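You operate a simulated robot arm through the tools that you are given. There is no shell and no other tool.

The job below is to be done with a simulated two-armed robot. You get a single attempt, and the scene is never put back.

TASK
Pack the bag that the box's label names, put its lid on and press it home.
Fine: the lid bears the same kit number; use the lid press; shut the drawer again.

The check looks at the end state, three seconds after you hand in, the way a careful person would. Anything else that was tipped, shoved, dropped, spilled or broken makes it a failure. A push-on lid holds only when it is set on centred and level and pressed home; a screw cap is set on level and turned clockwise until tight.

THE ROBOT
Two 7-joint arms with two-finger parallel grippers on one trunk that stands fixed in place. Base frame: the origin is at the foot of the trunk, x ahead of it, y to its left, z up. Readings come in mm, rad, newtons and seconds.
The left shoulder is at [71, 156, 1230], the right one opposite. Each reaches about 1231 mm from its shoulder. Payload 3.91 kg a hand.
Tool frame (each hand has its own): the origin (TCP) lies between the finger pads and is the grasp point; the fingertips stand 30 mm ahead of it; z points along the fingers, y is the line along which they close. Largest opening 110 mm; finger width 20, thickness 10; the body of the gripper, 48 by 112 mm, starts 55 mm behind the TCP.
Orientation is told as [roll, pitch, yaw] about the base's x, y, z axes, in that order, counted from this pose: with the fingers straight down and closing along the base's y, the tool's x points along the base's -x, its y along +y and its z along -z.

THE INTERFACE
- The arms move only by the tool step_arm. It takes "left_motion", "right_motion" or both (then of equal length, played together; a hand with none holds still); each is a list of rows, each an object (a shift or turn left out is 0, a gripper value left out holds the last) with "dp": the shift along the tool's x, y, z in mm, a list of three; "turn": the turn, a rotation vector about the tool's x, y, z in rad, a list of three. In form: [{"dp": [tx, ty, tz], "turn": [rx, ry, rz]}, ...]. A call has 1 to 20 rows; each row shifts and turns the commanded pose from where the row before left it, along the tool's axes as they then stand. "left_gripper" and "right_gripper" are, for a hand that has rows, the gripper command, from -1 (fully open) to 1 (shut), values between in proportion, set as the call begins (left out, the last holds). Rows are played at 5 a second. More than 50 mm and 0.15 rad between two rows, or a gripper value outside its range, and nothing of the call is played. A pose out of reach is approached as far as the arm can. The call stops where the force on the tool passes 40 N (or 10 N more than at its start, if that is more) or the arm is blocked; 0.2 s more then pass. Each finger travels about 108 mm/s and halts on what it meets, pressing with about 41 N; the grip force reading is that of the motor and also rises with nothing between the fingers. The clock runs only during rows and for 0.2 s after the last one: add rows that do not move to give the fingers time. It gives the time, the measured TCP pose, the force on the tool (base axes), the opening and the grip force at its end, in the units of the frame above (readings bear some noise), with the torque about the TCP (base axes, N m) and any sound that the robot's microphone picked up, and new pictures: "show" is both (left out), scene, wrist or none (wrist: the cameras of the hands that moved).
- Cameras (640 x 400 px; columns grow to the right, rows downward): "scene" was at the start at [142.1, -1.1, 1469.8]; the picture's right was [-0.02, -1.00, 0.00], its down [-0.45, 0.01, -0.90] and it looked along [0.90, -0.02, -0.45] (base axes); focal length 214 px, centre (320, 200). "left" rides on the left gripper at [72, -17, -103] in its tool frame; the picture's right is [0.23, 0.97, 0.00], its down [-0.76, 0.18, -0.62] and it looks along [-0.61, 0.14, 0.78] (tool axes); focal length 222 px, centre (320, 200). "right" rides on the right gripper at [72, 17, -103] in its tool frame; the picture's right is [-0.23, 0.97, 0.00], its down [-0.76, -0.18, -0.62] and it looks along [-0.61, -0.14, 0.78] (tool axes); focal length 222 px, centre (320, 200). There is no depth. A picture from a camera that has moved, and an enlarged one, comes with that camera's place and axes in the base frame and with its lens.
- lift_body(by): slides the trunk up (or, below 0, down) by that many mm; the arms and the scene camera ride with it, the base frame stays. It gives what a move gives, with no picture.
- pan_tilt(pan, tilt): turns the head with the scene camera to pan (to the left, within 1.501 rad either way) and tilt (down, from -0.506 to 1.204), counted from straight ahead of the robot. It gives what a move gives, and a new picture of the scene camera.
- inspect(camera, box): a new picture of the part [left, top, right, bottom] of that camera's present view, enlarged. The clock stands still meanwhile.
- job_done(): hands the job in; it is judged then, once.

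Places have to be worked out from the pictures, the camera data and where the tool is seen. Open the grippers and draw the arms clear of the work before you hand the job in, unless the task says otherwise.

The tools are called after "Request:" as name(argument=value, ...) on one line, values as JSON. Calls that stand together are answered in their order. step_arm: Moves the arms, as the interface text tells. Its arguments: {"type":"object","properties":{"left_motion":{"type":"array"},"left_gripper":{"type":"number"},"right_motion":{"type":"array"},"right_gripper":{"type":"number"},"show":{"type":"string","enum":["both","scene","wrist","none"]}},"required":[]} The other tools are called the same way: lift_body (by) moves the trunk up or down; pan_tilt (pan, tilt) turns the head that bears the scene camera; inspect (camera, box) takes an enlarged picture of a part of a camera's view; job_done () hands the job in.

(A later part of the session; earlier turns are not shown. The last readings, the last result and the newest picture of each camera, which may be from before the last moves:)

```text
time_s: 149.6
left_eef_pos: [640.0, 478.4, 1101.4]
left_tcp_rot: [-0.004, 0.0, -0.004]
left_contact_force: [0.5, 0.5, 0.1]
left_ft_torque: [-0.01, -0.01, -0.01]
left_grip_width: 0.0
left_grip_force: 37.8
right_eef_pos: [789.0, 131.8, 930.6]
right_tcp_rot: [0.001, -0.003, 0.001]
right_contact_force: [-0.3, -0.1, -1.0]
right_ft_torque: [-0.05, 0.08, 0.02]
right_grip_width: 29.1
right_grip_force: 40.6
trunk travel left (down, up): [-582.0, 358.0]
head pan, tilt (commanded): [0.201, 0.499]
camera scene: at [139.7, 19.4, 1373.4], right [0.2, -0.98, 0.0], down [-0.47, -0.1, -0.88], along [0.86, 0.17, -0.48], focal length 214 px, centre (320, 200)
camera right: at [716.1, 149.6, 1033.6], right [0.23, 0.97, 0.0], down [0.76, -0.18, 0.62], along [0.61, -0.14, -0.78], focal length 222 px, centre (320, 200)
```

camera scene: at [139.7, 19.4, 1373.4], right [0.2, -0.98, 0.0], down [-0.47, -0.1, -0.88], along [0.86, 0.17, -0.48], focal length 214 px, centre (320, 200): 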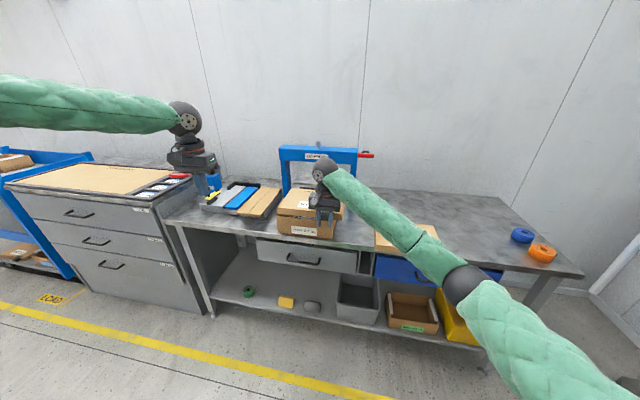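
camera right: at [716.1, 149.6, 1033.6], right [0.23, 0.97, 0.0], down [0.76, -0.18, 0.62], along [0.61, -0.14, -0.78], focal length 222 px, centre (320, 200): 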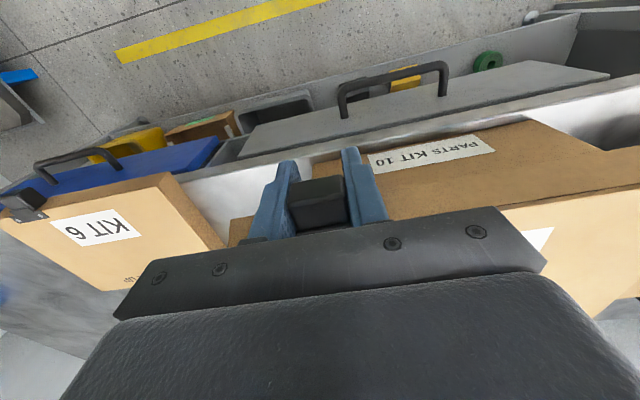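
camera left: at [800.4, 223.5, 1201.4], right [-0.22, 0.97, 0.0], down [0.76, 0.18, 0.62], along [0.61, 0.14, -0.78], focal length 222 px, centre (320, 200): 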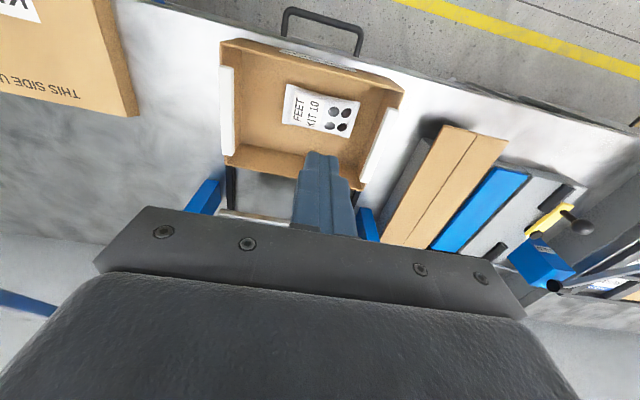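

The lid is above the front of the box. I zoom the right wrist camera and the scene to measure box and lid together.

Request:
inspect(camera="right", box=[220, 90, 440, 250])

Request:
inspect(camera="right", box=[430, 90, 640, 240])

Request:
inspect(camera="scene", box=[255, 140, 375, 255])

```text
2.50 times, centred on (330, 170) of right
camera zoom: at [716.1, 149.6, 1033.6], right [0.23, 0.97, 0.0], down [0.76, -0.18, 0.62], along [0.61, -0.14, -0.78], focal length 555 px, centre (295, 275)
```

zoom: 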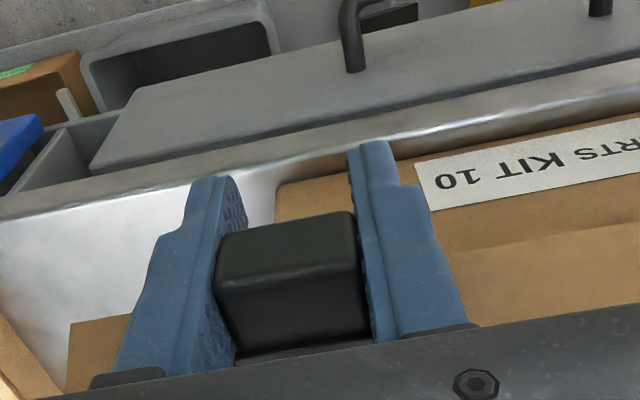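

```text
2.67 times, centred on (535, 165) of right
camera zoom: at [716.1, 149.6, 1033.6], right [0.23, 0.97, 0.0], down [0.76, -0.18, 0.62], along [0.61, -0.14, -0.78], focal length 592 px, centre (-253, 293)
```

zoom: 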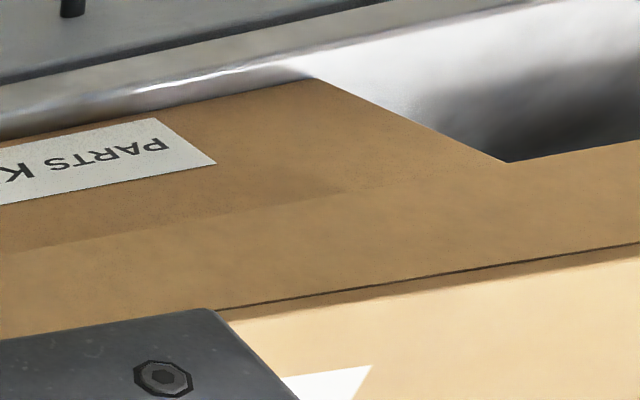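

```text
3.48 times, centred on (315, 198) of scene
camera zoom: at [139.7, 19.4, 1373.4], right [0.2, -0.98, 0.0], down [-0.47, -0.1, -0.88], along [0.86, 0.17, -0.48], focal length 746 px, centre (337, 209)
```

zoom: 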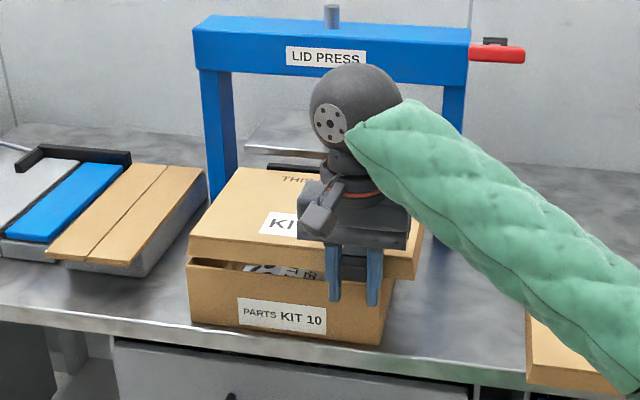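

I zoom further on the lid's and box's front corners, so that lid and box are compared in the same picture.

Request:
inspect(camera="scene", box=[300, 205, 340, 245])

Request:
inspect(camera="scene", box=[345, 205, 385, 245])

Request:
inspect(camera="scene", box=[265, 195, 305, 240])

```text
10.00 times, centred on (320, 225) of scene
camera zoom: at [139.7, 19.4, 1373.4], right [0.2, -0.98, 0.0], down [-0.47, -0.1, -0.88], along [0.86, 0.17, -0.48], focal length 2145 px, centre (320, -50)
```

zoom: 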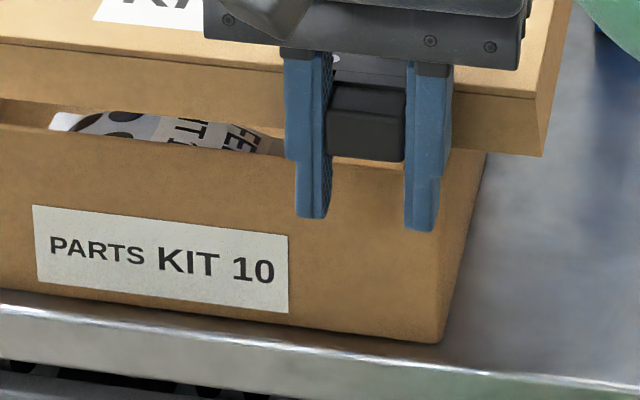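

```text
10.00 times, centred on (365, 225) of scene
camera zoom: at [139.7, 19.4, 1373.4], right [0.2, -0.98, 0.0], down [-0.47, -0.1, -0.88], along [0.86, 0.17, -0.48], focal length 2145 px, centre (-130, -50)
```

zoom: 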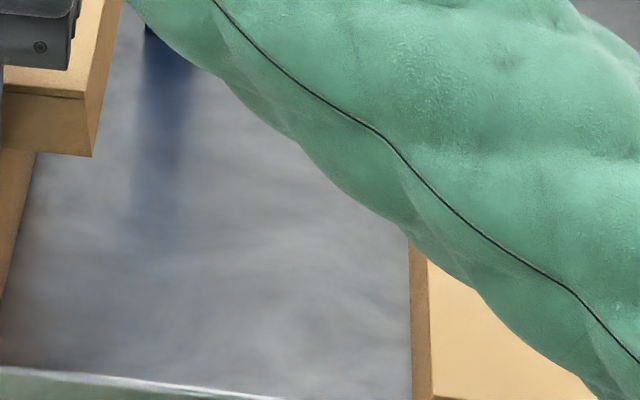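

```text
8.89 times, centred on (285, 218) of scene
camera zoom: at [139.7, 19.4, 1373.4], right [0.2, -0.98, 0.0], down [-0.47, -0.1, -0.88], along [0.86, 0.17, -0.48], focal length 1906 px, centre (631, 44)
```

zoom: 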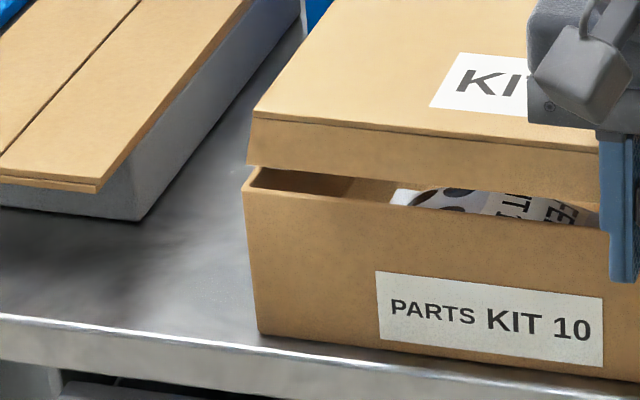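

Now lid and box agree in one frame: box front x≈844.5, y 112–349, rim z≈882; the lid is 255 × ~186 mm with its centre about (+102, +65) from the TCP. I first go down to z≈906 and left, then forward to TCP ≈ (827, 165), staying below the press plate.

Request:
step_arm(right_motion=[{"dp": [0, 6, 3]}, {"dp": [0, 8, 6]}, {"dp": [0, 8, 6]}, {"dp": [0, 7, 6]}, {"dp": [-4, 4, 4]}, {"dp": [-8, 0, 0]}, {"dp": [-10, 0, 0]}, {"dp": [-10, 0, 0]}, {"dp": [-6, 0, 0]}, {}], show="both")

```text
time_s: 151.8
left_eef_pos: [640.4, 478.6, 1101.5]
left_tcp_rot: [-0.003, 0.001, -0.003]
left_contact_force: [0.7, 0.1, 0.5]
left_ft_torque: [0.02, 0.01, 0.01]
left_grip_width: 0.1
left_grip_force: 38.0
right_eef_pos: [826.5, 165.5, 905.7]
right_tcp_rot: [0.001, -0.002, 0.001]
right_contact_force: [-1.1, 0.0, -0.1]
right_ft_torque: [0.0, 0.11, 0.05]
right_grip_width: 29.2
right_grip_force: 41.1
trunk travel left (down, up): [-582.0, 358.0]
head pan, tilt (commanded): [0.201, 0.499]
camera scene: at [139.6, 19.2, 1373.4], right [0.2, -0.98, 0.0], down [-0.47, -0.1, -0.88], along [0.86, 0.17, -0.48], focal length 214 px, centre (320, 200)
camera right: at [753.8, 182.1, 1009.1], right [0.23, 0.97, 0.0], down [0.76, -0.18, 0.62], along [0.61, -0.14, -0.78], focal length 222 px, centre (320, 200)
```

scene: 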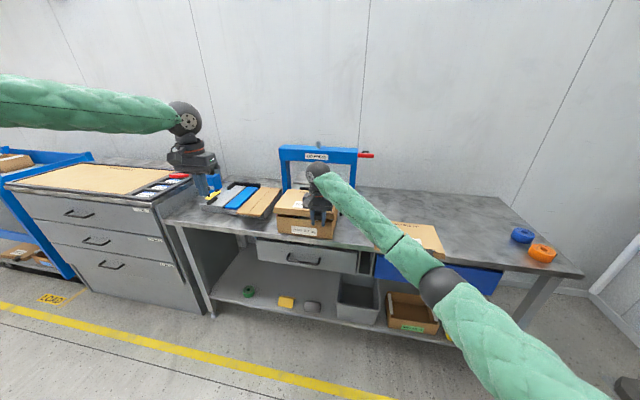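
right: 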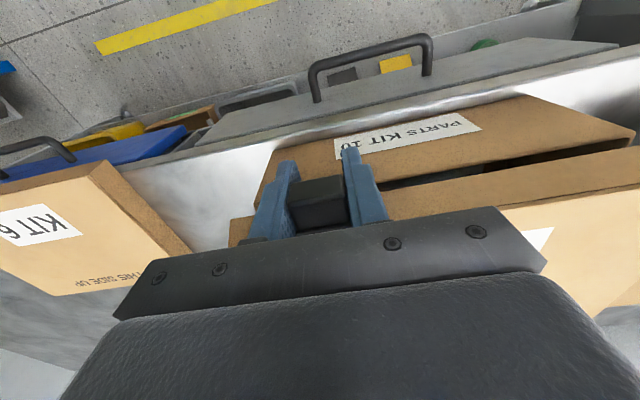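

The lid is over the box. I zoom on both front corners and on the wrist view to compare the overhangs.

Request:
inspect(camera="scene", box=[265, 185, 315, 240])

Request:
inspect(camera="scene", box=[305, 190, 355, 245])

Request:
inspect(camera="right", box=[220, 80, 640, 250])

```text
7.27 times, centred on (290, 212) of scene
camera zoom: at [139.6, 19.2, 1373.4], right [0.2, -0.98, 0.0], down [-0.47, -0.1, -0.88], along [0.86, 0.17, -0.48], focal length 1560 px, centre (538, 109)
```

zoom: 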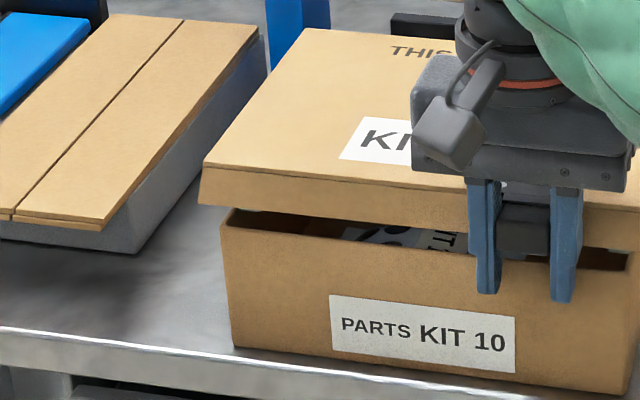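

```text
7.27 times, centred on (330, 218) of scene
camera zoom: at [139.6, 19.2, 1373.4], right [0.2, -0.98, 0.0], down [-0.47, -0.1, -0.88], along [0.86, 0.17, -0.48], focal length 1560 px, centre (247, 73)
```

zoom: 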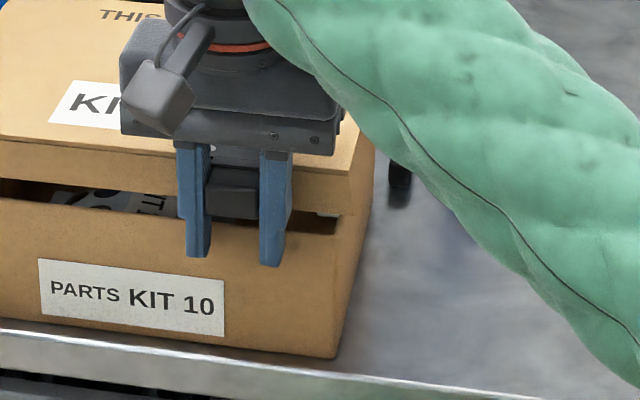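

```text
1.52 times, centred on (430, 165) of right
camera zoom: at [753.8, 182.1, 1009.1], right [0.23, 0.97, 0.0], down [0.76, -0.18, 0.62], along [0.61, -0.14, -0.78], focal length 338 px, centre (152, 253)
```

zoom: 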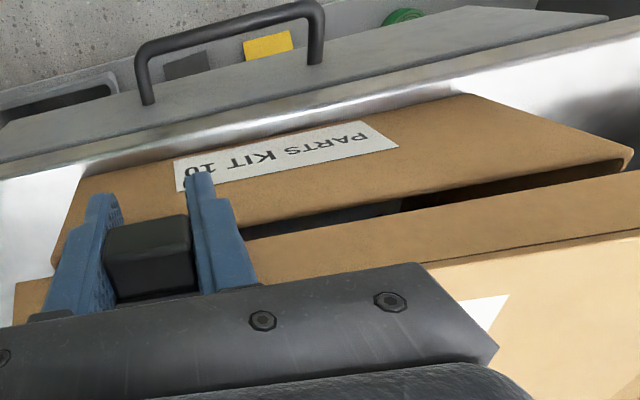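

In y the overhangs are equal (about 8 mm each side). To check x and the lid's yaw I look from above with the left camera, keeping well away from the right wrist.

Request:
step_arm(left_gripper=-1, left_motion=[{"dp": [-41, -20, -8]}, {"dp": [-41, -20, -8]}, {"dp": [-41, -20, -8]}, {"dp": [-41, -20, -8]}, {"dp": [-41, -20, -8]}, {"dp": [-41, -20, -8]}, {"dp": [-30, -10, -8]}], show="both")

```text
time_s: 153.4
left_eef_pos: [915.1, 348.5, 1155.4]
left_tcp_rot: [-0.005, 0.001, -0.003]
left_contact_force: [0.8, 0.6, 0.0]
left_ft_torque: [0.02, 0.03, -0.01]
left_grip_width: 110.0
left_grip_force: 0.1
right_eef_pos: [827.8, 165.8, 905.7]
right_tcp_rot: [0.0, -0.001, 0.003]
right_contact_force: [0.1, 0.0, -1.1]
right_ft_torque: [-0.05, 0.08, 0.0]
right_grip_width: 29.0
right_grip_force: 41.0
trunk travel left (down, up): [-582.0, 358.0]
head pan, tilt (commanded): [0.201, 0.499]
camera scene: at [140.7, 19.5, 1373.2], right [0.2, -0.98, 0.0], down [-0.47, -0.1, -0.88], along [0.86, 0.18, -0.48], focal length 214 px, centre (320, 200)
camera left: at [843.9, 332.6, 1257.9], right [-0.22, 0.97, 0.0], down [0.76, 0.18, 0.62], along [0.61, 0.14, -0.78], focal length 222 px, centre (320, 200)
```

scene: 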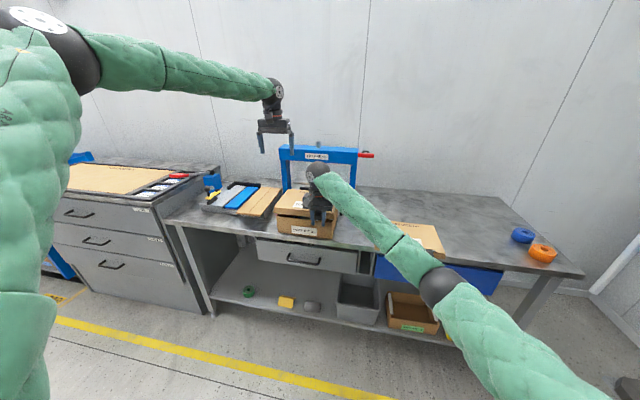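
left: 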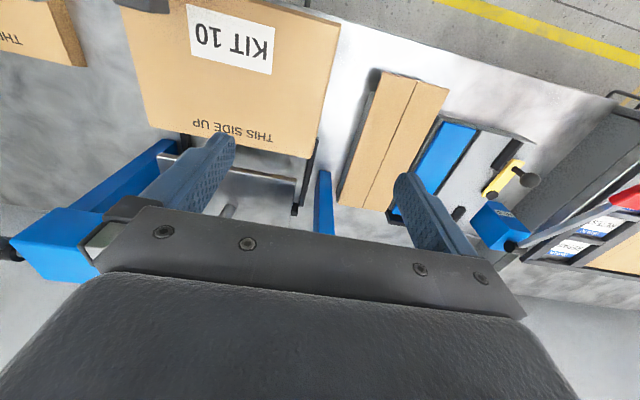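

Request:
inspect(camera="left", box=[110, 0, 350, 220])

```text
1.82 times, centred on (230, 110) of left
camera zoom: at [843.9, 332.6, 1257.9], right [-0.22, 0.97, 0.0], down [0.76, 0.18, 0.62], along [0.61, 0.14, -0.78], focal length 404 px, centre (484, 364)
```

zoom: 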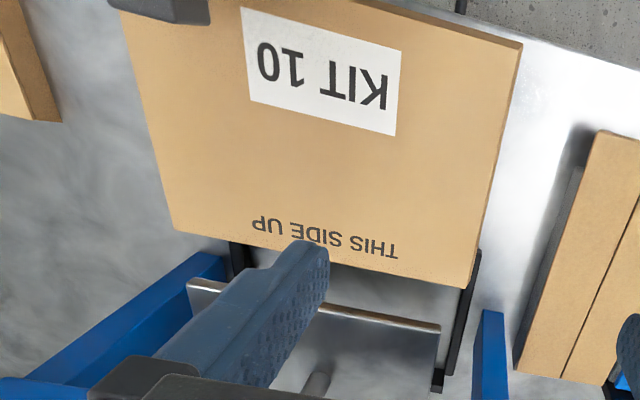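

From above, lid and box are centred on each other to within about 1 mm and have the same yaw. I lower the lid slowly, watching the force.

Request:
step_arm(right_motion=[{"dp": [0, 0, 4]}, {"dp": [0, 0, 4]}, {"dp": [0, 0, 4]}, {"dp": [0, 0, 3]}], show="none")

Request:
inspect(camera="scene", box=[265, 185, 355, 245])

```text
time_s: 154.4
left_eef_pos: [915.4, 348.0, 1155.7]
left_tcp_rot: [-0.003, 0.0, -0.004]
left_contact_force: [-0.2, 0.2, 0.6]
left_ft_torque: [-0.01, 0.0, 0.02]
left_grip_width: 109.7
left_grip_force: 0.1
right_eef_pos: [827.1, 165.3, 889.8]
right_tcp_rot: [0.0, 0.0, 0.003]
right_contact_force: [-0.1, -0.5, -0.8]
right_ft_torque: [-0.05, 0.1, 0.0]
right_grip_width: 29.5
right_grip_force: 41.5
trunk travel left (down, up): [-582.0, 358.0]
head pan, tilt (commanded): [0.201, 0.499]
```

```text
6.67 times, centred on (310, 215) of scene
camera zoom: at [140.1, 19.3, 1373.3], right [0.2, -0.98, 0.0], down [-0.47, -0.1, -0.88], along [0.86, 0.17, -0.48], focal length 1430 px, centre (387, 100)
```

zoom: 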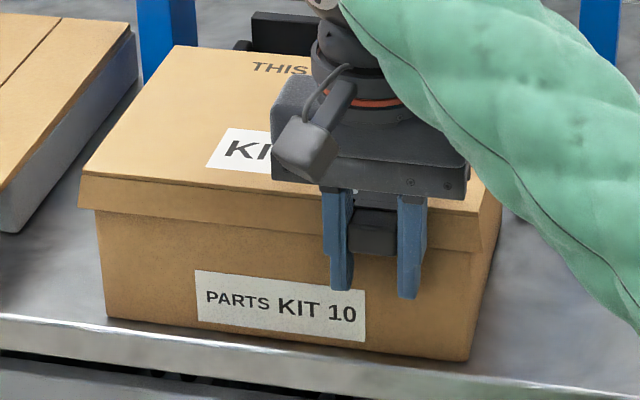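

The lid's lower edge is about level with the rim and nothing touches yet. I continue in 3 mm steps.

Request:
step_arm(right_motion=[{"dp": [0, 0, 3]}, {"dp": [0, 0, 3]}], show="none")

Request:
step_arm(right_motion=[{"dp": [0, 0, 3]}], show="none")

Request:
step_arm(right_motion=[{"dp": [0, 0, 2]}], show="none")

```text
time_s: 155.0
left_eef_pos: [914.9, 346.6, 1156.9]
left_tcp_rot: [-0.004, -0.001, -0.004]
left_contact_force: [0.0, 0.0, -0.1]
left_ft_torque: [-0.03, 0.02, -0.01]
left_grip_width: 110.3
left_grip_force: 0.1
right_eef_pos: [827.2, 164.8, 885.5]
right_tcp_rot: [0.0, -0.002, 0.002]
right_contact_force: [-0.4, 0.0, -0.8]
right_ft_torque: [-0.07, 0.09, 0.0]
right_grip_width: 29.5
right_grip_force: 41.0
trunk travel left (down, up): [-582.0, 358.0]
head pan, tilt (commanded): [0.201, 0.499]
```

```text
time_s: 155.4
left_eef_pos: [915.5, 349.0, 1158.0]
left_tcp_rot: [-0.003, 0.001, -0.004]
left_contact_force: [-0.5, 0.0, 0.8]
left_ft_torque: [0.0, 0.01, 0.02]
left_grip_width: 110.1
left_grip_force: 0.1
right_eef_pos: [826.6, 164.4, 882.0]
right_tcp_rot: [0.0, -0.001, 0.003]
right_contact_force: [-0.8, -0.2, -1.8]
right_ft_torque: [-0.09, 0.1, 0.02]
right_grip_width: 29.2
right_grip_force: 40.9
trunk travel left (down, up): [-582.0, 358.0]
head pan, tilt (commanded): [0.201, 0.499]
```

```text
time_s: 155.8
left_eef_pos: [914.7, 347.2, 1158.5]
left_tcp_rot: [-0.003, 0.0, -0.003]
left_contact_force: [-0.1, -0.1, 0.4]
left_ft_torque: [-0.01, 0.0, -0.04]
left_grip_width: 110.0
left_grip_force: 0.0
right_eef_pos: [825.9, 165.4, 880.2]
right_tcp_rot: [0.0, -0.001, 0.002]
right_contact_force: [-1.6, -0.8, -0.1]
right_ft_torque: [-0.01, 0.07, 0.08]
right_grip_width: 29.2
right_grip_force: 41.0
trunk travel left (down, up): [-582.0, 358.0]
head pan, tilt (commanded): [0.201, 0.499]
```

Still free: the skirt is passing over the rim. I continue down in small steps until it rests.

Request:
step_arm(right_motion=[{"dp": [0, 0, 2]}, {"dp": [0, 0, 2]}], show="none")

Request:
step_arm(right_motion=[{"dp": [0, 0, 2]}], show="none")

Request:
step_arm(right_motion=[{"dp": [0, 0, 2]}], show="both")

```text
time_s: 156.4
left_eef_pos: [914.1, 347.6, 1157.2]
left_tcp_rot: [-0.003, -0.001, -0.004]
left_contact_force: [-0.1, 0.2, 0.3]
left_ft_torque: [0.0, 0.04, 0.01]
left_grip_width: 109.9
left_grip_force: 0.0
right_eef_pos: [826.4, 164.2, 875.8]
right_tcp_rot: [-0.001, -0.002, 0.0]
right_contact_force: [-1.4, 0.5, 2.0]
right_ft_torque: [0.23, -0.25, 0.08]
right_grip_width: 29.2
right_grip_force: 41.1
trunk travel left (down, up): [-582.0, 358.0]
head pan, tilt (commanded): [0.201, 0.499]
```

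```text
time_s: 156.8
left_eef_pos: [915.8, 347.8, 1157.9]
left_tcp_rot: [-0.002, -0.003, -0.003]
left_contact_force: [-0.2, 0.7, 0.1]
left_ft_torque: [0.01, 0.0, -0.02]
left_grip_width: 110.1
left_grip_force: 0.1
right_eef_pos: [825.9, 164.8, 874.4]
right_tcp_rot: [0.0, -0.003, 0.003]
right_contact_force: [1.3, 2.1, 9.7]
right_ft_torque: [-0.06, -1.22, 0.06]
right_grip_width: 29.5
right_grip_force: 40.4
trunk travel left (down, up): [-582.0, 358.0]
head pan, tilt (commanded): [0.201, 0.499]
```

```text
time_s: 157.2
left_eef_pos: [912.5, 347.3, 1158.1]
left_tcp_rot: [-0.004, -0.001, -0.001]
left_contact_force: [0.6, 0.8, -0.2]
left_ft_torque: [0.01, 0.04, 0.0]
left_grip_width: 110.0
left_grip_force: 0.1
right_eef_pos: [826.3, 164.4, 875.7]
right_tcp_rot: [0.001, -0.004, 0.002]
right_contact_force: [6.5, 3.7, 23.6]
right_ft_torque: [-0.05, -0.8, 0.0]
right_grip_width: 29.5
right_grip_force: 41.2
trunk travel left (down, up): [-582.0, 358.0]
head pan, tilt (commanded): [0.201, 0.499]
camera scene: at [138.3, 19.0, 1373.9], right [0.2, -0.98, 0.0], down [-0.47, -0.1, -0.88], along [0.86, 0.18, -0.48], focal length 214 px, centre (320, 200)
camera right: at [753.1, 181.7, 977.8], right [0.23, 0.97, 0.0], down [0.76, -0.18, 0.63], along [0.61, -0.14, -0.78], focal length 222 px, centre (320, 200)
```

scene: 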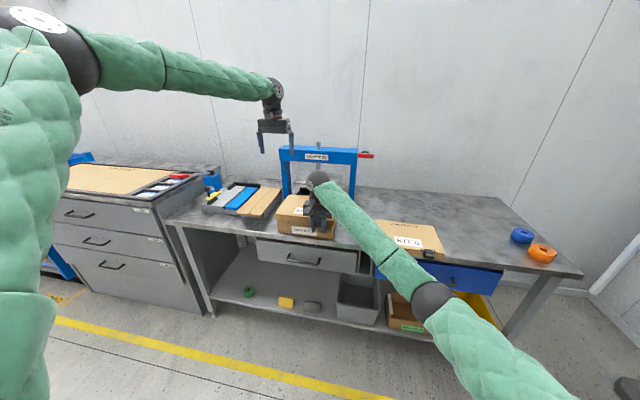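
right: 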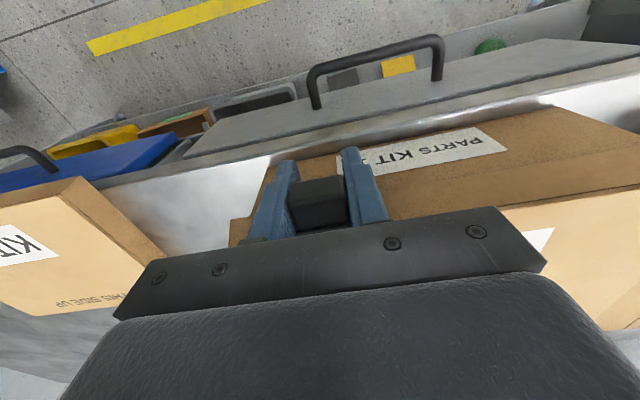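

The lid now rests on the box (contact at TCP z≈876, about 9 mm of the skirt over the rim). I check whether it sits level before letting go.

Request:
inspect(camera="scene", box=[265, 180, 355, 245])

Request:
inspect(camera="left", box=[110, 0, 350, 220])

```text
6.15 times, centred on (310, 212) of scene
camera zoom: at [138.3, 19.0, 1373.9], right [0.2, -0.98, 0.0], down [-0.47, -0.1, -0.88], along [0.86, 0.18, -0.48], focal length 1320 px, centre (382, 123)
```

zoom: 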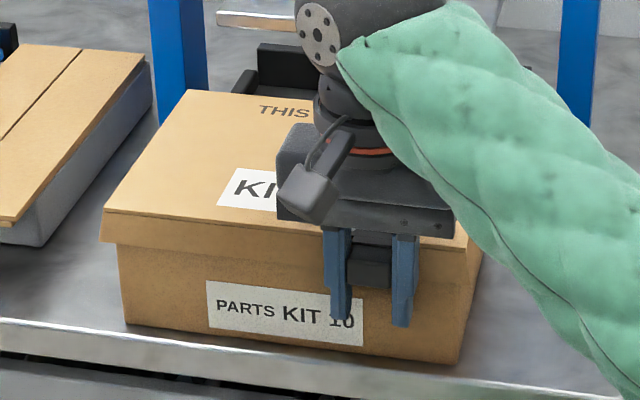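

```text
1.82 times, centred on (230, 110) of left
camera zoom: at [841.3, 331.9, 1260.5], right [-0.22, 0.97, 0.0], down [0.76, 0.18, 0.62], along [0.61, 0.14, -0.78], focal length 404 px, centre (484, 364)
```

zoom: 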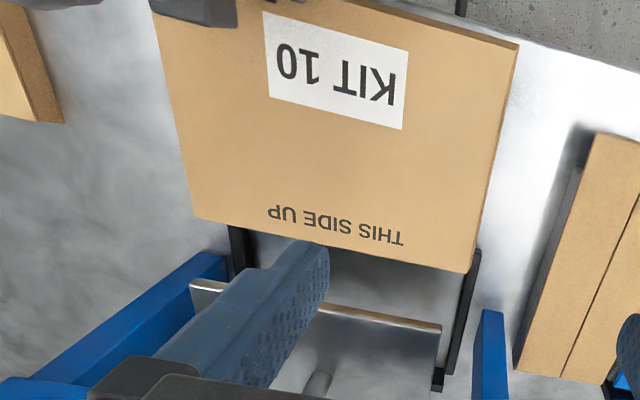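

Lid and box edges are parallel and the lid looks level. I relieve the pressure by 2 mm and open the fingers.

Request:
step_arm(right_gripper=-0.1, right_motion=[{"dp": [0, 0, -2.5]}, {}, {}, {}], show="wrist")

Request:
inspect(camera="scene", box=[265, 180, 355, 245])

```text
time_s: 158.2
left_eef_pos: [915.8, 348.8, 1156.6]
left_tcp_rot: [-0.003, 0.0, -0.004]
left_contact_force: [-1.5, -0.1, 0.2]
left_ft_torque: [0.02, 0.01, 0.02]
left_grip_width: 110.1
left_grip_force: 0.1
right_eef_pos: [826.5, 164.7, 874.0]
right_tcp_rot: [-0.001, -0.002, 0.002]
right_contact_force: [-0.3, -0.1, -0.2]
right_ft_torque: [-0.01, 0.02, 0.0]
right_grip_width: 60.4
right_grip_force: 0.1
trunk travel left (down, up): [-582.0, 358.0]
head pan, tilt (commanded): [0.201, 0.499]
camera right: at [753.9, 181.6, 977.5], right [0.23, 0.97, 0.0], down [0.76, -0.18, 0.62], along [0.61, -0.14, -0.78], focal length 222 px, centre (320, 200)
```

right: 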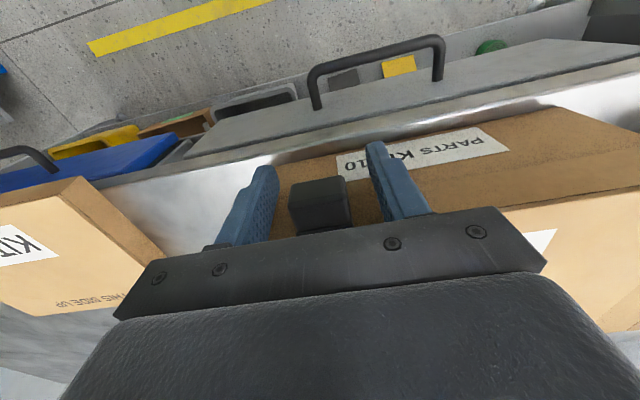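

```text
6.15 times, centred on (310, 212) of scene
camera zoom: at [139.5, 19.0, 1373.4], right [0.2, -0.98, 0.0], down [-0.47, -0.1, -0.88], along [0.86, 0.17, -0.48], focal length 1320 px, centre (382, 123)
```

zoom: 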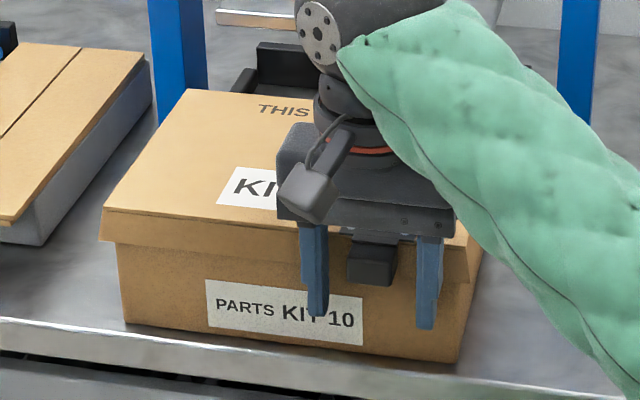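

The lid stays put. I raise the right hand straight up off the tab and draw it away to the right.

Request:
step_arm(right_motion=[{"dp": [0, 0, -10]}, {"dp": [0, 0, -25]}, {"dp": [0, 0, -35]}, {"dp": [0, 0, -35]}, {"dp": [0, 0, -35]}, {"dp": [30, -35, 0]}, {"dp": [30, -35, 0]}, {"dp": [30, -35, 0]}, {"dp": [30, -35, 0]}, {"dp": [30, -35, 0]}, {"dp": [30, -35, 0]}, {"dp": [10, -45, 0]}, {"dp": [0, -45, 0]}, {"dp": [0, -45, 0]}], show="both")

Request:
inspect(camera="scene", box=[255, 135, 385, 250])

```text
time_s: 161.2
left_eef_pos: [913.9, 347.1, 1157.9]
left_tcp_rot: [-0.002, 0.0, -0.003]
left_contact_force: [0.3, -0.6, 1.1]
left_ft_torque: [0.0, 0.0, -0.02]
left_grip_width: 110.1
left_grip_force: 0.2
right_eef_pos: [636.3, -180.4, 1014.2]
right_tcp_rot: [0.002, -0.002, 0.003]
right_contact_force: [-0.5, 0.8, -0.1]
right_ft_torque: [-0.02, 0.01, -0.01]
right_grip_width: 60.5
right_grip_force: 0.0
trunk travel left (down, up): [-582.0, 358.0]
head pan, tilt (commanded): [0.201, 0.499]
camera scene: at [139.0, 17.6, 1373.5], right [0.2, -0.98, 0.0], down [-0.47, -0.09, -0.88], along [0.86, 0.18, -0.48], focal length 214 px, centre (320, 200)
camera right: at [563.6, -163.6, 1117.4], right [0.22, 0.97, 0.0], down [0.76, -0.18, 0.62], along [0.61, -0.14, -0.78], focal length 222 px, centre (320, 200)
```

scene: 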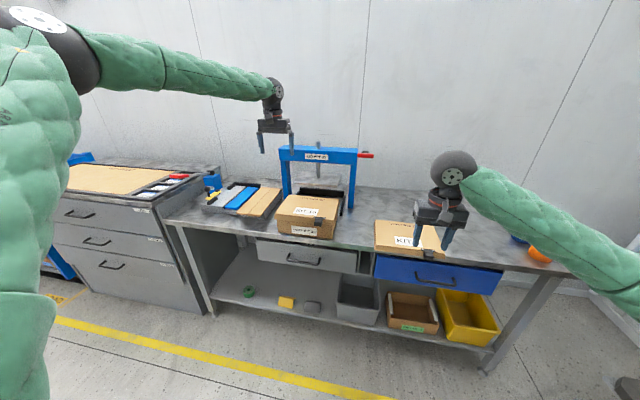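
right: 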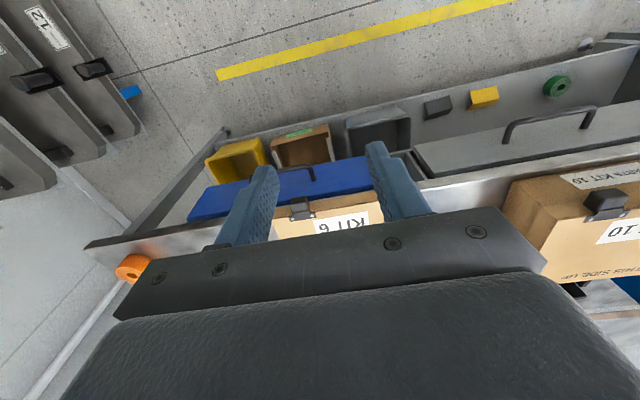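

```text
3.48 times, centred on (320, 192) of scene
camera zoom: at [139.0, 17.6, 1373.5], right [0.2, -0.98, 0.0], down [-0.47, -0.09, -0.88], along [0.86, 0.18, -0.48], focal length 746 px, centre (320, 226)
```

zoom: 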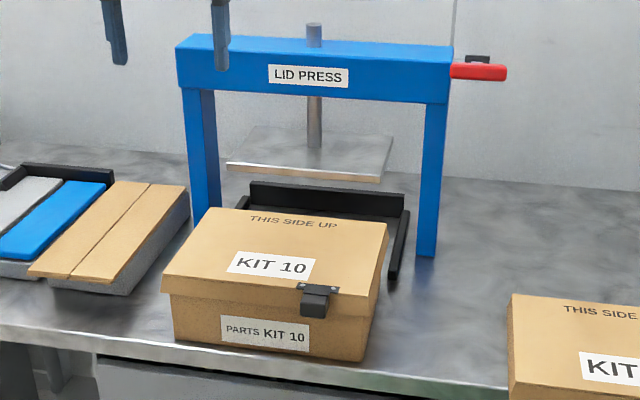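

Lid on and level. Before pushing the box under the press, I measure the guide rails and the stop with the left camera.

Request:
inspect(camera="left", box=[150, 110, 370, 240])

Request:
inspect(camera="scene", box=[285, 165, 365, 225])

```text
2.91 times, centred on (260, 175) of left
camera zoom: at [841.7, 331.1, 1260.3], right [-0.22, 0.97, 0.0], down [0.76, 0.18, 0.62], along [0.61, 0.14, -0.78], focal length 646 px, centre (494, 273)
```

zoom: 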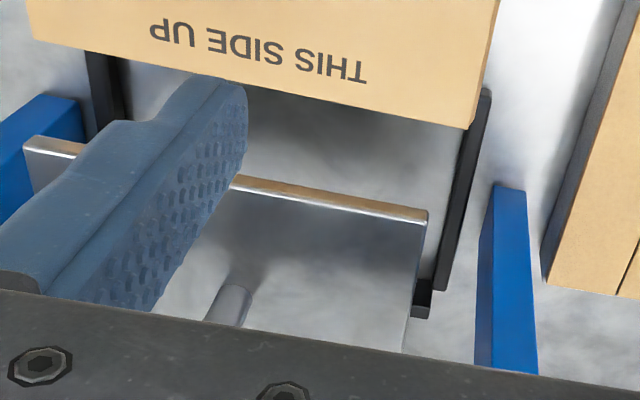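

```text
6.67 times, centred on (325, 195) of scene
camera zoom: at [139.0, 17.6, 1373.5], right [0.2, -0.98, 0.0], down [-0.47, -0.09, -0.88], along [0.86, 0.18, -0.48], focal length 1430 px, centre (287, 233)
```

zoom: 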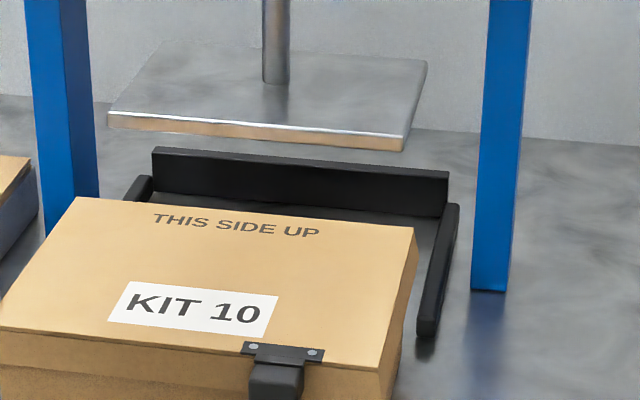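

The rails are about 259 mm apart (y 102–361), so the box (237 mm, centred at y≈230) fits; the back stop is at x≈1226, so the box must go back about 212 mm, and the plate (z≈942) clears the lid. I bring the left hand in front of the box with closed fingers, and tilt it forward-down.

Request:
step_arm(left_gripper=1, left_motion=[{"dp": [40, 0, 0]}, {"dp": [40, -15, 0]}, {"dp": [40, -20, 0]}, {"dp": [40, -25, 0]}, {"dp": [40, -25, 0]}, {"dp": [10, -22, 30]}, {"dp": [0, -10, 40]}, {"turn": [0, -0.15, 0]}, {"turn": [0, -0.15, 0]}, {"turn": [0, -0.15, 0]}, {"turn": [0, -0.15, 0]}, {"turn": [0, -0.15, 0]}, {"turn": [0, -0.15, 0]}, {"turn": [0, -0.15, 0]}], show="both")

```text
time_s: 164.2
left_eef_pos: [704.1, 233.1, 1085.0]
left_tcp_rot: [-0.012, -1.051, 0.009]
left_contact_force: [0.2, 0.2, -0.3]
left_ft_torque: [-0.02, 0.02, -0.01]
left_grip_width: 0.0
left_grip_force: 37.1
right_eef_pos: [636.1, -178.8, 1013.7]
right_tcp_rot: [-0.001, 0.0, 0.002]
right_contact_force: [0.0, 0.5, 0.7]
right_ft_torque: [0.0, 0.0, 0.0]
right_grip_width: 60.4
right_grip_force: 0.1
trunk travel left (down, up): [-582.0, 358.0]
head pan, tilt (commanded): [0.201, 0.499]
camera scene: at [140.4, 19.9, 1373.4], right [0.2, -0.98, 0.0], down [-0.47, -0.1, -0.88], along [0.86, 0.17, -0.48], focal length 214 px, centre (320, 200)
camera left: at [579.0, 216.5, 1073.6], right [-0.11, 0.97, -0.2], down [-0.16, 0.18, 0.97], along [0.98, 0.14, 0.14], focal length 222 px, centre (320, 200)
```

scene: 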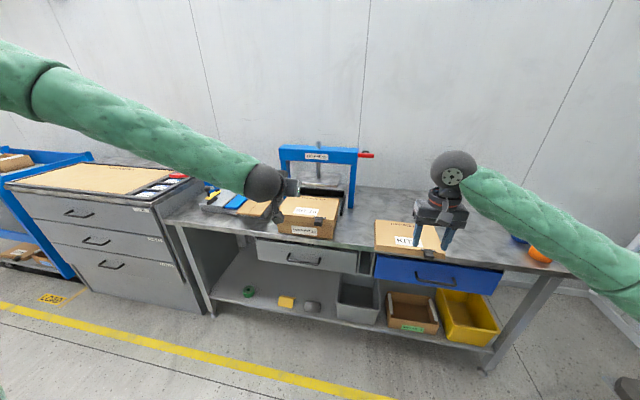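
left: 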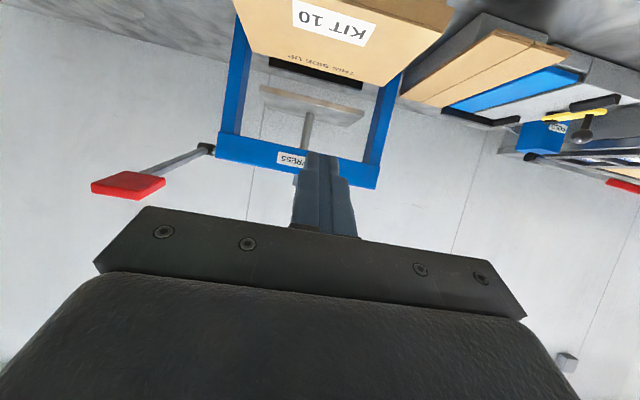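

The left hand points forward-down with no trouble. I lower the trunk 150 mm and bring the closed fingertips to just in front of the box's face, below the lid's skirt.

Request:
lift_body(by=-150)

Request:
step_arm(left_motion=[{"dp": [13.7, -1, 37]}, {"dp": [13.7, -1, 37]}, {"dp": [13.7, 0, 37]}], show="scene")

Request:
inspect(camera="scene", box=[230, 110, 390, 220])

```text
time_s: 165.9
left_eef_pos: [704.7, 232.8, 936.9]
left_tcp_rot: [-0.008, -1.049, 0.002]
left_contact_force: [0.1, -0.5, 0.5]
left_ft_torque: [-0.05, 0.03, 0.01]
left_grip_width: 0.0
left_grip_force: 37.7
right_eef_pos: [637.9, -180.2, 864.6]
right_tcp_rot: [0.002, -0.001, 0.001]
right_contact_force: [1.0, 0.1, 0.3]
right_ft_torque: [-0.03, 0.03, -0.03]
right_grip_width: 60.5
right_grip_force: 0.1
trunk travel left (down, up): [-432.0, 508.0]
head pan, tilt (commanded): [0.201, 0.499]
```

```text
time_s: 166.7
left_eef_pos: [780.3, 230.6, 844.1]
left_tcp_rot: [-0.007, -1.05, 0.002]
left_contact_force: [0.7, 0.2, 0.6]
left_ft_torque: [0.02, -0.03, 0.03]
left_grip_width: 0.1
left_grip_force: 38.1
right_eef_pos: [636.7, -178.9, 862.0]
right_tcp_rot: [0.0, -0.001, 0.002]
right_contact_force: [-0.3, -0.1, 0.0]
right_ft_torque: [-0.02, -0.02, 0.03]
right_grip_width: 60.6
right_grip_force: 0.0
trunk travel left (down, up): [-432.0, 508.0]
head pan, tilt (commanded): [0.201, 0.499]
camera scene: at [140.7, 19.4, 1223.2], right [0.2, -0.98, 0.0], down [-0.47, -0.1, -0.88], along [0.86, 0.18, -0.48], focal length 214 px, centre (320, 200)
```

scene: 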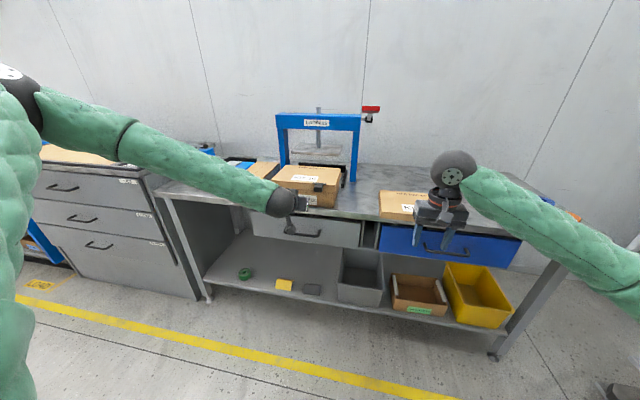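

```text
3.64 times, centred on (310, 165) of scene
camera zoom: at [140.7, 19.4, 1223.2], right [0.2, -0.98, 0.0], down [-0.47, -0.1, -0.88], along [0.86, 0.18, -0.48], focal length 780 px, centre (356, 327)
```

zoom: 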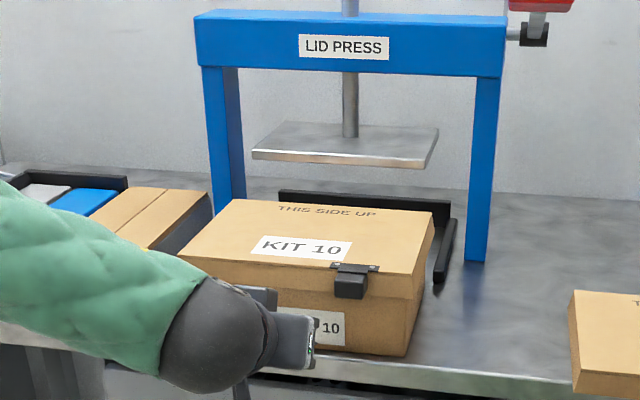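

The fingertips are in front of the box face. I push straight in +x, slowly.

Request:
step_arm(left_motion=[{"dp": [-4.98, 0, 8.67]}, {"dp": [-4.98, 0, 8.67]}, {"dp": [-4.98, 0, 8.67]}, {"dp": [-4.98, 0, 8.67]}, {"dp": [-4.98, 0, 8.67]}, {"dp": [-4.98, 0, 8.67]}], show="none")

Request:
inspect(camera="scene", box=[250, 110, 390, 220])

```text
time_s: 168.1
left_eef_pos: [840.8, 229.3, 846.7]
left_tcp_rot: [-0.006, -1.051, 0.002]
left_contact_force: [1.1, -0.7, -0.1]
left_ft_torque: [-0.03, -0.01, -0.02]
left_grip_width: 0.2
left_grip_force: 38.0
right_eef_pos: [637.5, -179.1, 863.1]
right_tcp_rot: [-0.001, -0.004, 0.001]
right_contact_force: [0.8, -0.4, -0.5]
right_ft_torque: [0.02, 0.03, -0.02]
right_grip_width: 60.7
right_grip_force: 0.1
trunk travel left (down, up): [-432.0, 508.0]
head pan, tilt (commanded): [0.201, 0.499]
```

```text
3.64 times, centred on (320, 165) of scene
camera zoom: at [139.5, 18.8, 1223.4], right [0.2, -0.98, 0.0], down [-0.47, -0.1, -0.88], along [0.86, 0.18, -0.48], focal length 780 px, centre (320, 327)
```

zoom: 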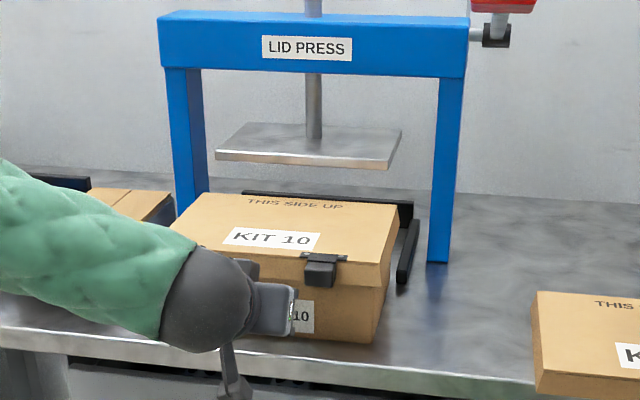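

The box slides easily and the lid stays on it. I continue the push.

Request:
step_arm(left_motion=[{"dp": [-4.98, 0, 8.67]}, {"dp": [-4.98, 0, 8.67]}, {"dp": [-4.98, 0, 8.67]}, {"dp": [-4.98, 0, 8.67]}, {"dp": [-4.98, 0, 8.67]}, {"dp": [-4.98, 0, 8.67]}, {"dp": [-4.98, 0, 8.67]}, {"dp": [-4.98, 0, 8.67]}], show="scene")

Request:
inspect(camera="scene", box=[250, 110, 390, 220])

```text
time_s: 169.9
left_eef_pos: [920.7, 229.7, 845.9]
left_tcp_rot: [-0.009, -1.05, 0.003]
left_contact_force: [-0.4, 0.0, -0.8]
left_ft_torque: [0.0, -0.01, 0.02]
left_grip_width: 0.0
left_grip_force: 38.2
right_eef_pos: [637.8, -180.7, 863.7]
right_tcp_rot: [-0.001, -0.004, 0.002]
right_contact_force: [0.0, 0.9, 0.0]
right_ft_torque: [-0.02, 0.0, 0.01]
right_grip_width: 60.4
right_grip_force: 0.1
trunk travel left (down, up): [-432.0, 508.0]
head pan, tilt (commanded): [0.201, 0.499]
camera scene: at [139.5, 18.8, 1223.4], right [0.2, -0.98, 0.0], down [-0.47, -0.1, -0.88], along [0.86, 0.18, -0.48], focal length 214 px, centre (320, 200)
```

scene: 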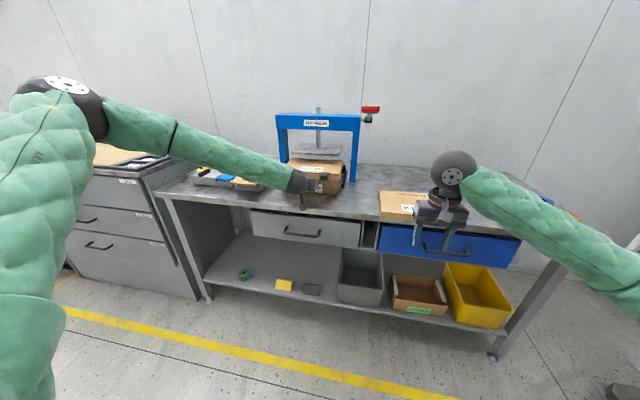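

```text
3.64 times, centred on (320, 165) of scene
camera zoom: at [139.5, 18.8, 1223.4], right [0.2, -0.98, 0.0], down [-0.47, -0.1, -0.88], along [0.86, 0.18, -0.48], focal length 780 px, centre (320, 327)
```

zoom: 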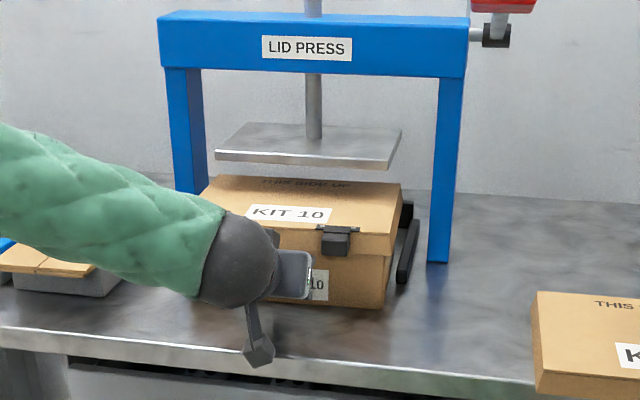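

The camera bracket under the wrist would come close to the bench top. I back off 10 mm and steepen the hand a little so it rides higher, then continue.

Request:
step_arm(left_motion=[{"dp": [4.98, 0, -8.67]}, {"turn": [0, 0.125, 0]}, {"turn": [0, 0.125, 0]}, {"dp": [-3.5, 0, -3.5]}], show="none")

Request:
inspect(camera="scene", box=[250, 110, 390, 220])

```text
time_s: 170.9
left_eef_pos: [910.5, 230.1, 849.9]
left_tcp_rot: [-0.006, -0.798, 0.001]
left_contact_force: [-0.3, -0.4, 0.1]
left_ft_torque: [0.01, 0.0, 0.0]
left_grip_width: 0.0
left_grip_force: 37.5
right_eef_pos: [636.8, -179.4, 862.9]
right_tcp_rot: [0.0, -0.001, 0.003]
right_contact_force: [-0.4, 0.4, 0.1]
right_ft_torque: [-0.03, -0.02, 0.03]
right_grip_width: 60.5
right_grip_force: 0.2
trunk travel left (down, up): [-432.0, 508.0]
head pan, tilt (commanded): [0.201, 0.499]
```

```text
3.64 times, centred on (320, 165) of scene
camera zoom: at [139.5, 19.0, 1223.4], right [0.2, -0.98, 0.0], down [-0.47, -0.1, -0.88], along [0.86, 0.18, -0.48], focal length 780 px, centre (320, 327)
```

zoom: 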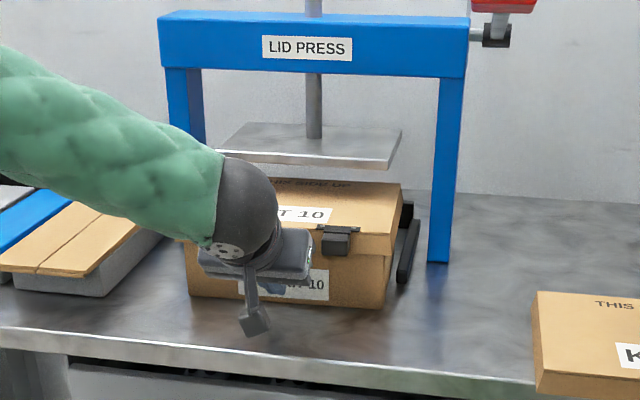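

Better clearance now. I push on toward the stop.

Request:
step_arm(left_motion=[{"dp": [-6.97, 0, 7.17]}, {"dp": [-6.97, 0, 7.17]}, {"dp": [-6.97, 0, 7.17]}, {"dp": [-6.97, 0, 7.17]}, {"dp": [-6.97, 0, 7.17]}, {"dp": [-6.97, 0, 7.17]}], show="none")

Request:
inspect(camera="scene", box=[250, 110, 390, 220])

```text
time_s: 172.3
left_eef_pos: [970.8, 228.2, 850.4]
left_tcp_rot: [-0.004, -0.8, 0.001]
left_contact_force: [0.7, 0.7, 0.6]
left_ft_torque: [0.0, 0.02, 0.02]
left_grip_width: 0.1
left_grip_force: 38.1
right_eef_pos: [636.8, -180.2, 864.3]
right_tcp_rot: [0.0, -0.004, 0.003]
right_contact_force: [-0.6, 0.2, -0.8]
right_ft_torque: [0.01, 0.05, -0.02]
right_grip_width: 60.7
right_grip_force: 0.1
trunk travel left (down, up): [-432.0, 508.0]
head pan, tilt (commanded): [0.201, 0.499]
```

```text
3.64 times, centred on (320, 165) of scene
camera zoom: at [139.6, 18.8, 1223.4], right [0.2, -0.98, 0.0], down [-0.47, -0.1, -0.88], along [0.86, 0.18, -0.48], focal length 780 px, centre (320, 327)
```

zoom: 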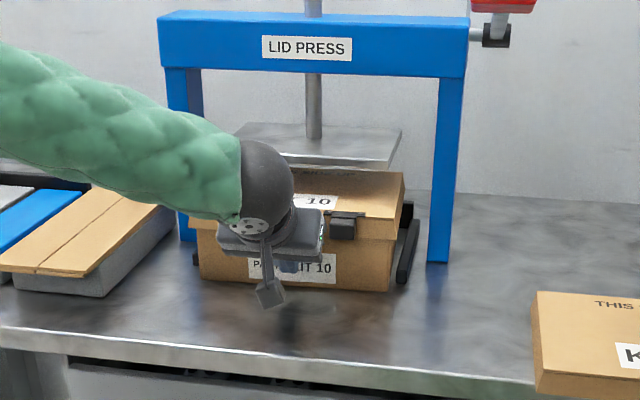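

Sliding freely between the rails. Next 50 mm.

Request:
step_arm(left_motion=[{"dp": [-6.97, 0.5, 7.17]}, {"dp": [-6.97, 0.5, 7.17]}, {"dp": [-6.97, 0, 7.17]}, {"dp": [-6.97, 0, 7.17]}], show="none")

Request:
step_arm(left_motion=[{"dp": [-3.5, 0, 3.6]}, {"dp": [-3.5, 0, 3.6]}], show="scene")

Request:
inspect(camera="scene", box=[250, 110, 390, 220])

```text
time_s: 173.3
left_eef_pos: [1011.3, 229.4, 850.9]
left_tcp_rot: [-0.005, -0.799, -0.001]
left_contact_force: [0.3, -0.4, -0.1]
left_ft_torque: [-0.02, -0.01, -0.02]
left_grip_width: 0.0
left_grip_force: 38.1
right_eef_pos: [637.7, -180.5, 864.0]
right_tcp_rot: [-0.001, -0.002, 0.002]
right_contact_force: [0.5, -0.7, -1.0]
right_ft_torque: [0.03, 0.0, -0.02]
right_grip_width: 60.5
right_grip_force: 0.1
trunk travel left (down, up): [-432.0, 508.0]
head pan, tilt (commanded): [0.201, 0.499]
```

```text
time_s: 173.9
left_eef_pos: [1021.2, 230.3, 852.2]
left_tcp_rot: [-0.004, -0.801, 0.0]
left_contact_force: [-4.2, 1.4, -0.3]
left_ft_torque: [0.01, 0.06, 0.05]
left_grip_width: 0.2
left_grip_force: 37.7
right_eef_pos: [637.2, -180.1, 863.6]
right_tcp_rot: [0.0, -0.001, 0.002]
right_contact_force: [-0.5, 0.3, 0.2]
right_ft_torque: [-0.01, 0.01, 0.0]
right_grip_width: 60.7
right_grip_force: 0.0
trunk travel left (down, up): [-432.0, 508.0]
head pan, tilt (commanded): [0.201, 0.499]
camera scene: at [139.4, 19.0, 1223.4], right [0.2, -0.98, 0.0], down [-0.47, -0.1, -0.88], along [0.86, 0.18, -0.48], focal length 214 px, centre (320, 200)
```

scene: 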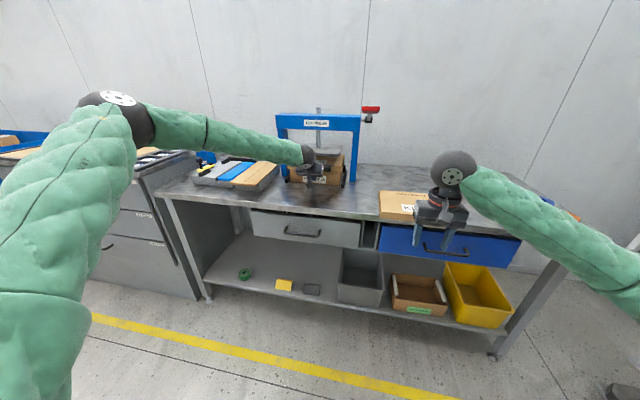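

```text
3.64 times, centred on (320, 165) of scene
camera zoom: at [139.4, 19.0, 1223.4], right [0.2, -0.98, 0.0], down [-0.47, -0.1, -0.88], along [0.86, 0.18, -0.48], focal length 780 px, centre (320, 327)
```

zoom: 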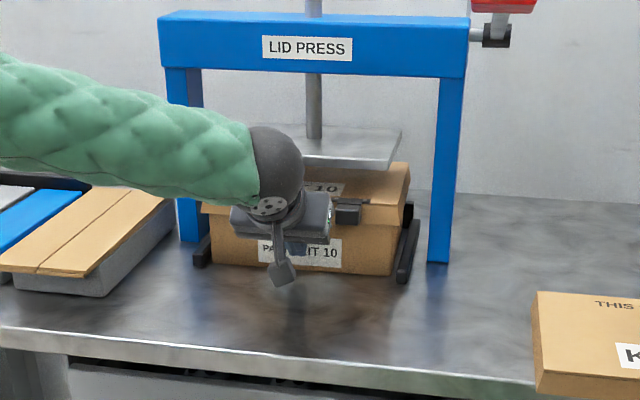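

A 4 N resistance appears: the box has probably met the back stop. I press gently a few mm more to be sure.

Request:
step_arm(left_motion=[{"dp": [-1.4, 0, 1.4]}, {"dp": [-1.4, 0, 1.4]}], show="none")

```text
time_s: 174.5
left_eef_pos: [1023.3, 231.7, 852.2]
left_tcp_rot: [-0.005, -0.802, 0.0]
left_contact_force: [-2.5, 0.7, -0.8]
left_ft_torque: [0.01, 0.03, 0.01]
left_grip_width: 0.0
left_grip_force: 37.3
left hand out of reach, approached as far as the arm can: row 2
right_eef_pos: [637.4, -180.6, 864.3]
right_tcp_rot: [0.0, -0.002, 0.002]
right_contact_force: [0.2, 1.2, -0.4]
right_ft_torque: [0.01, 0.02, 0.01]
right_grip_width: 60.4
right_grip_force: 0.0
trunk travel left (down, up): [-432.0, 508.0]
head pan, tilt (commanded): [0.201, 0.499]
```

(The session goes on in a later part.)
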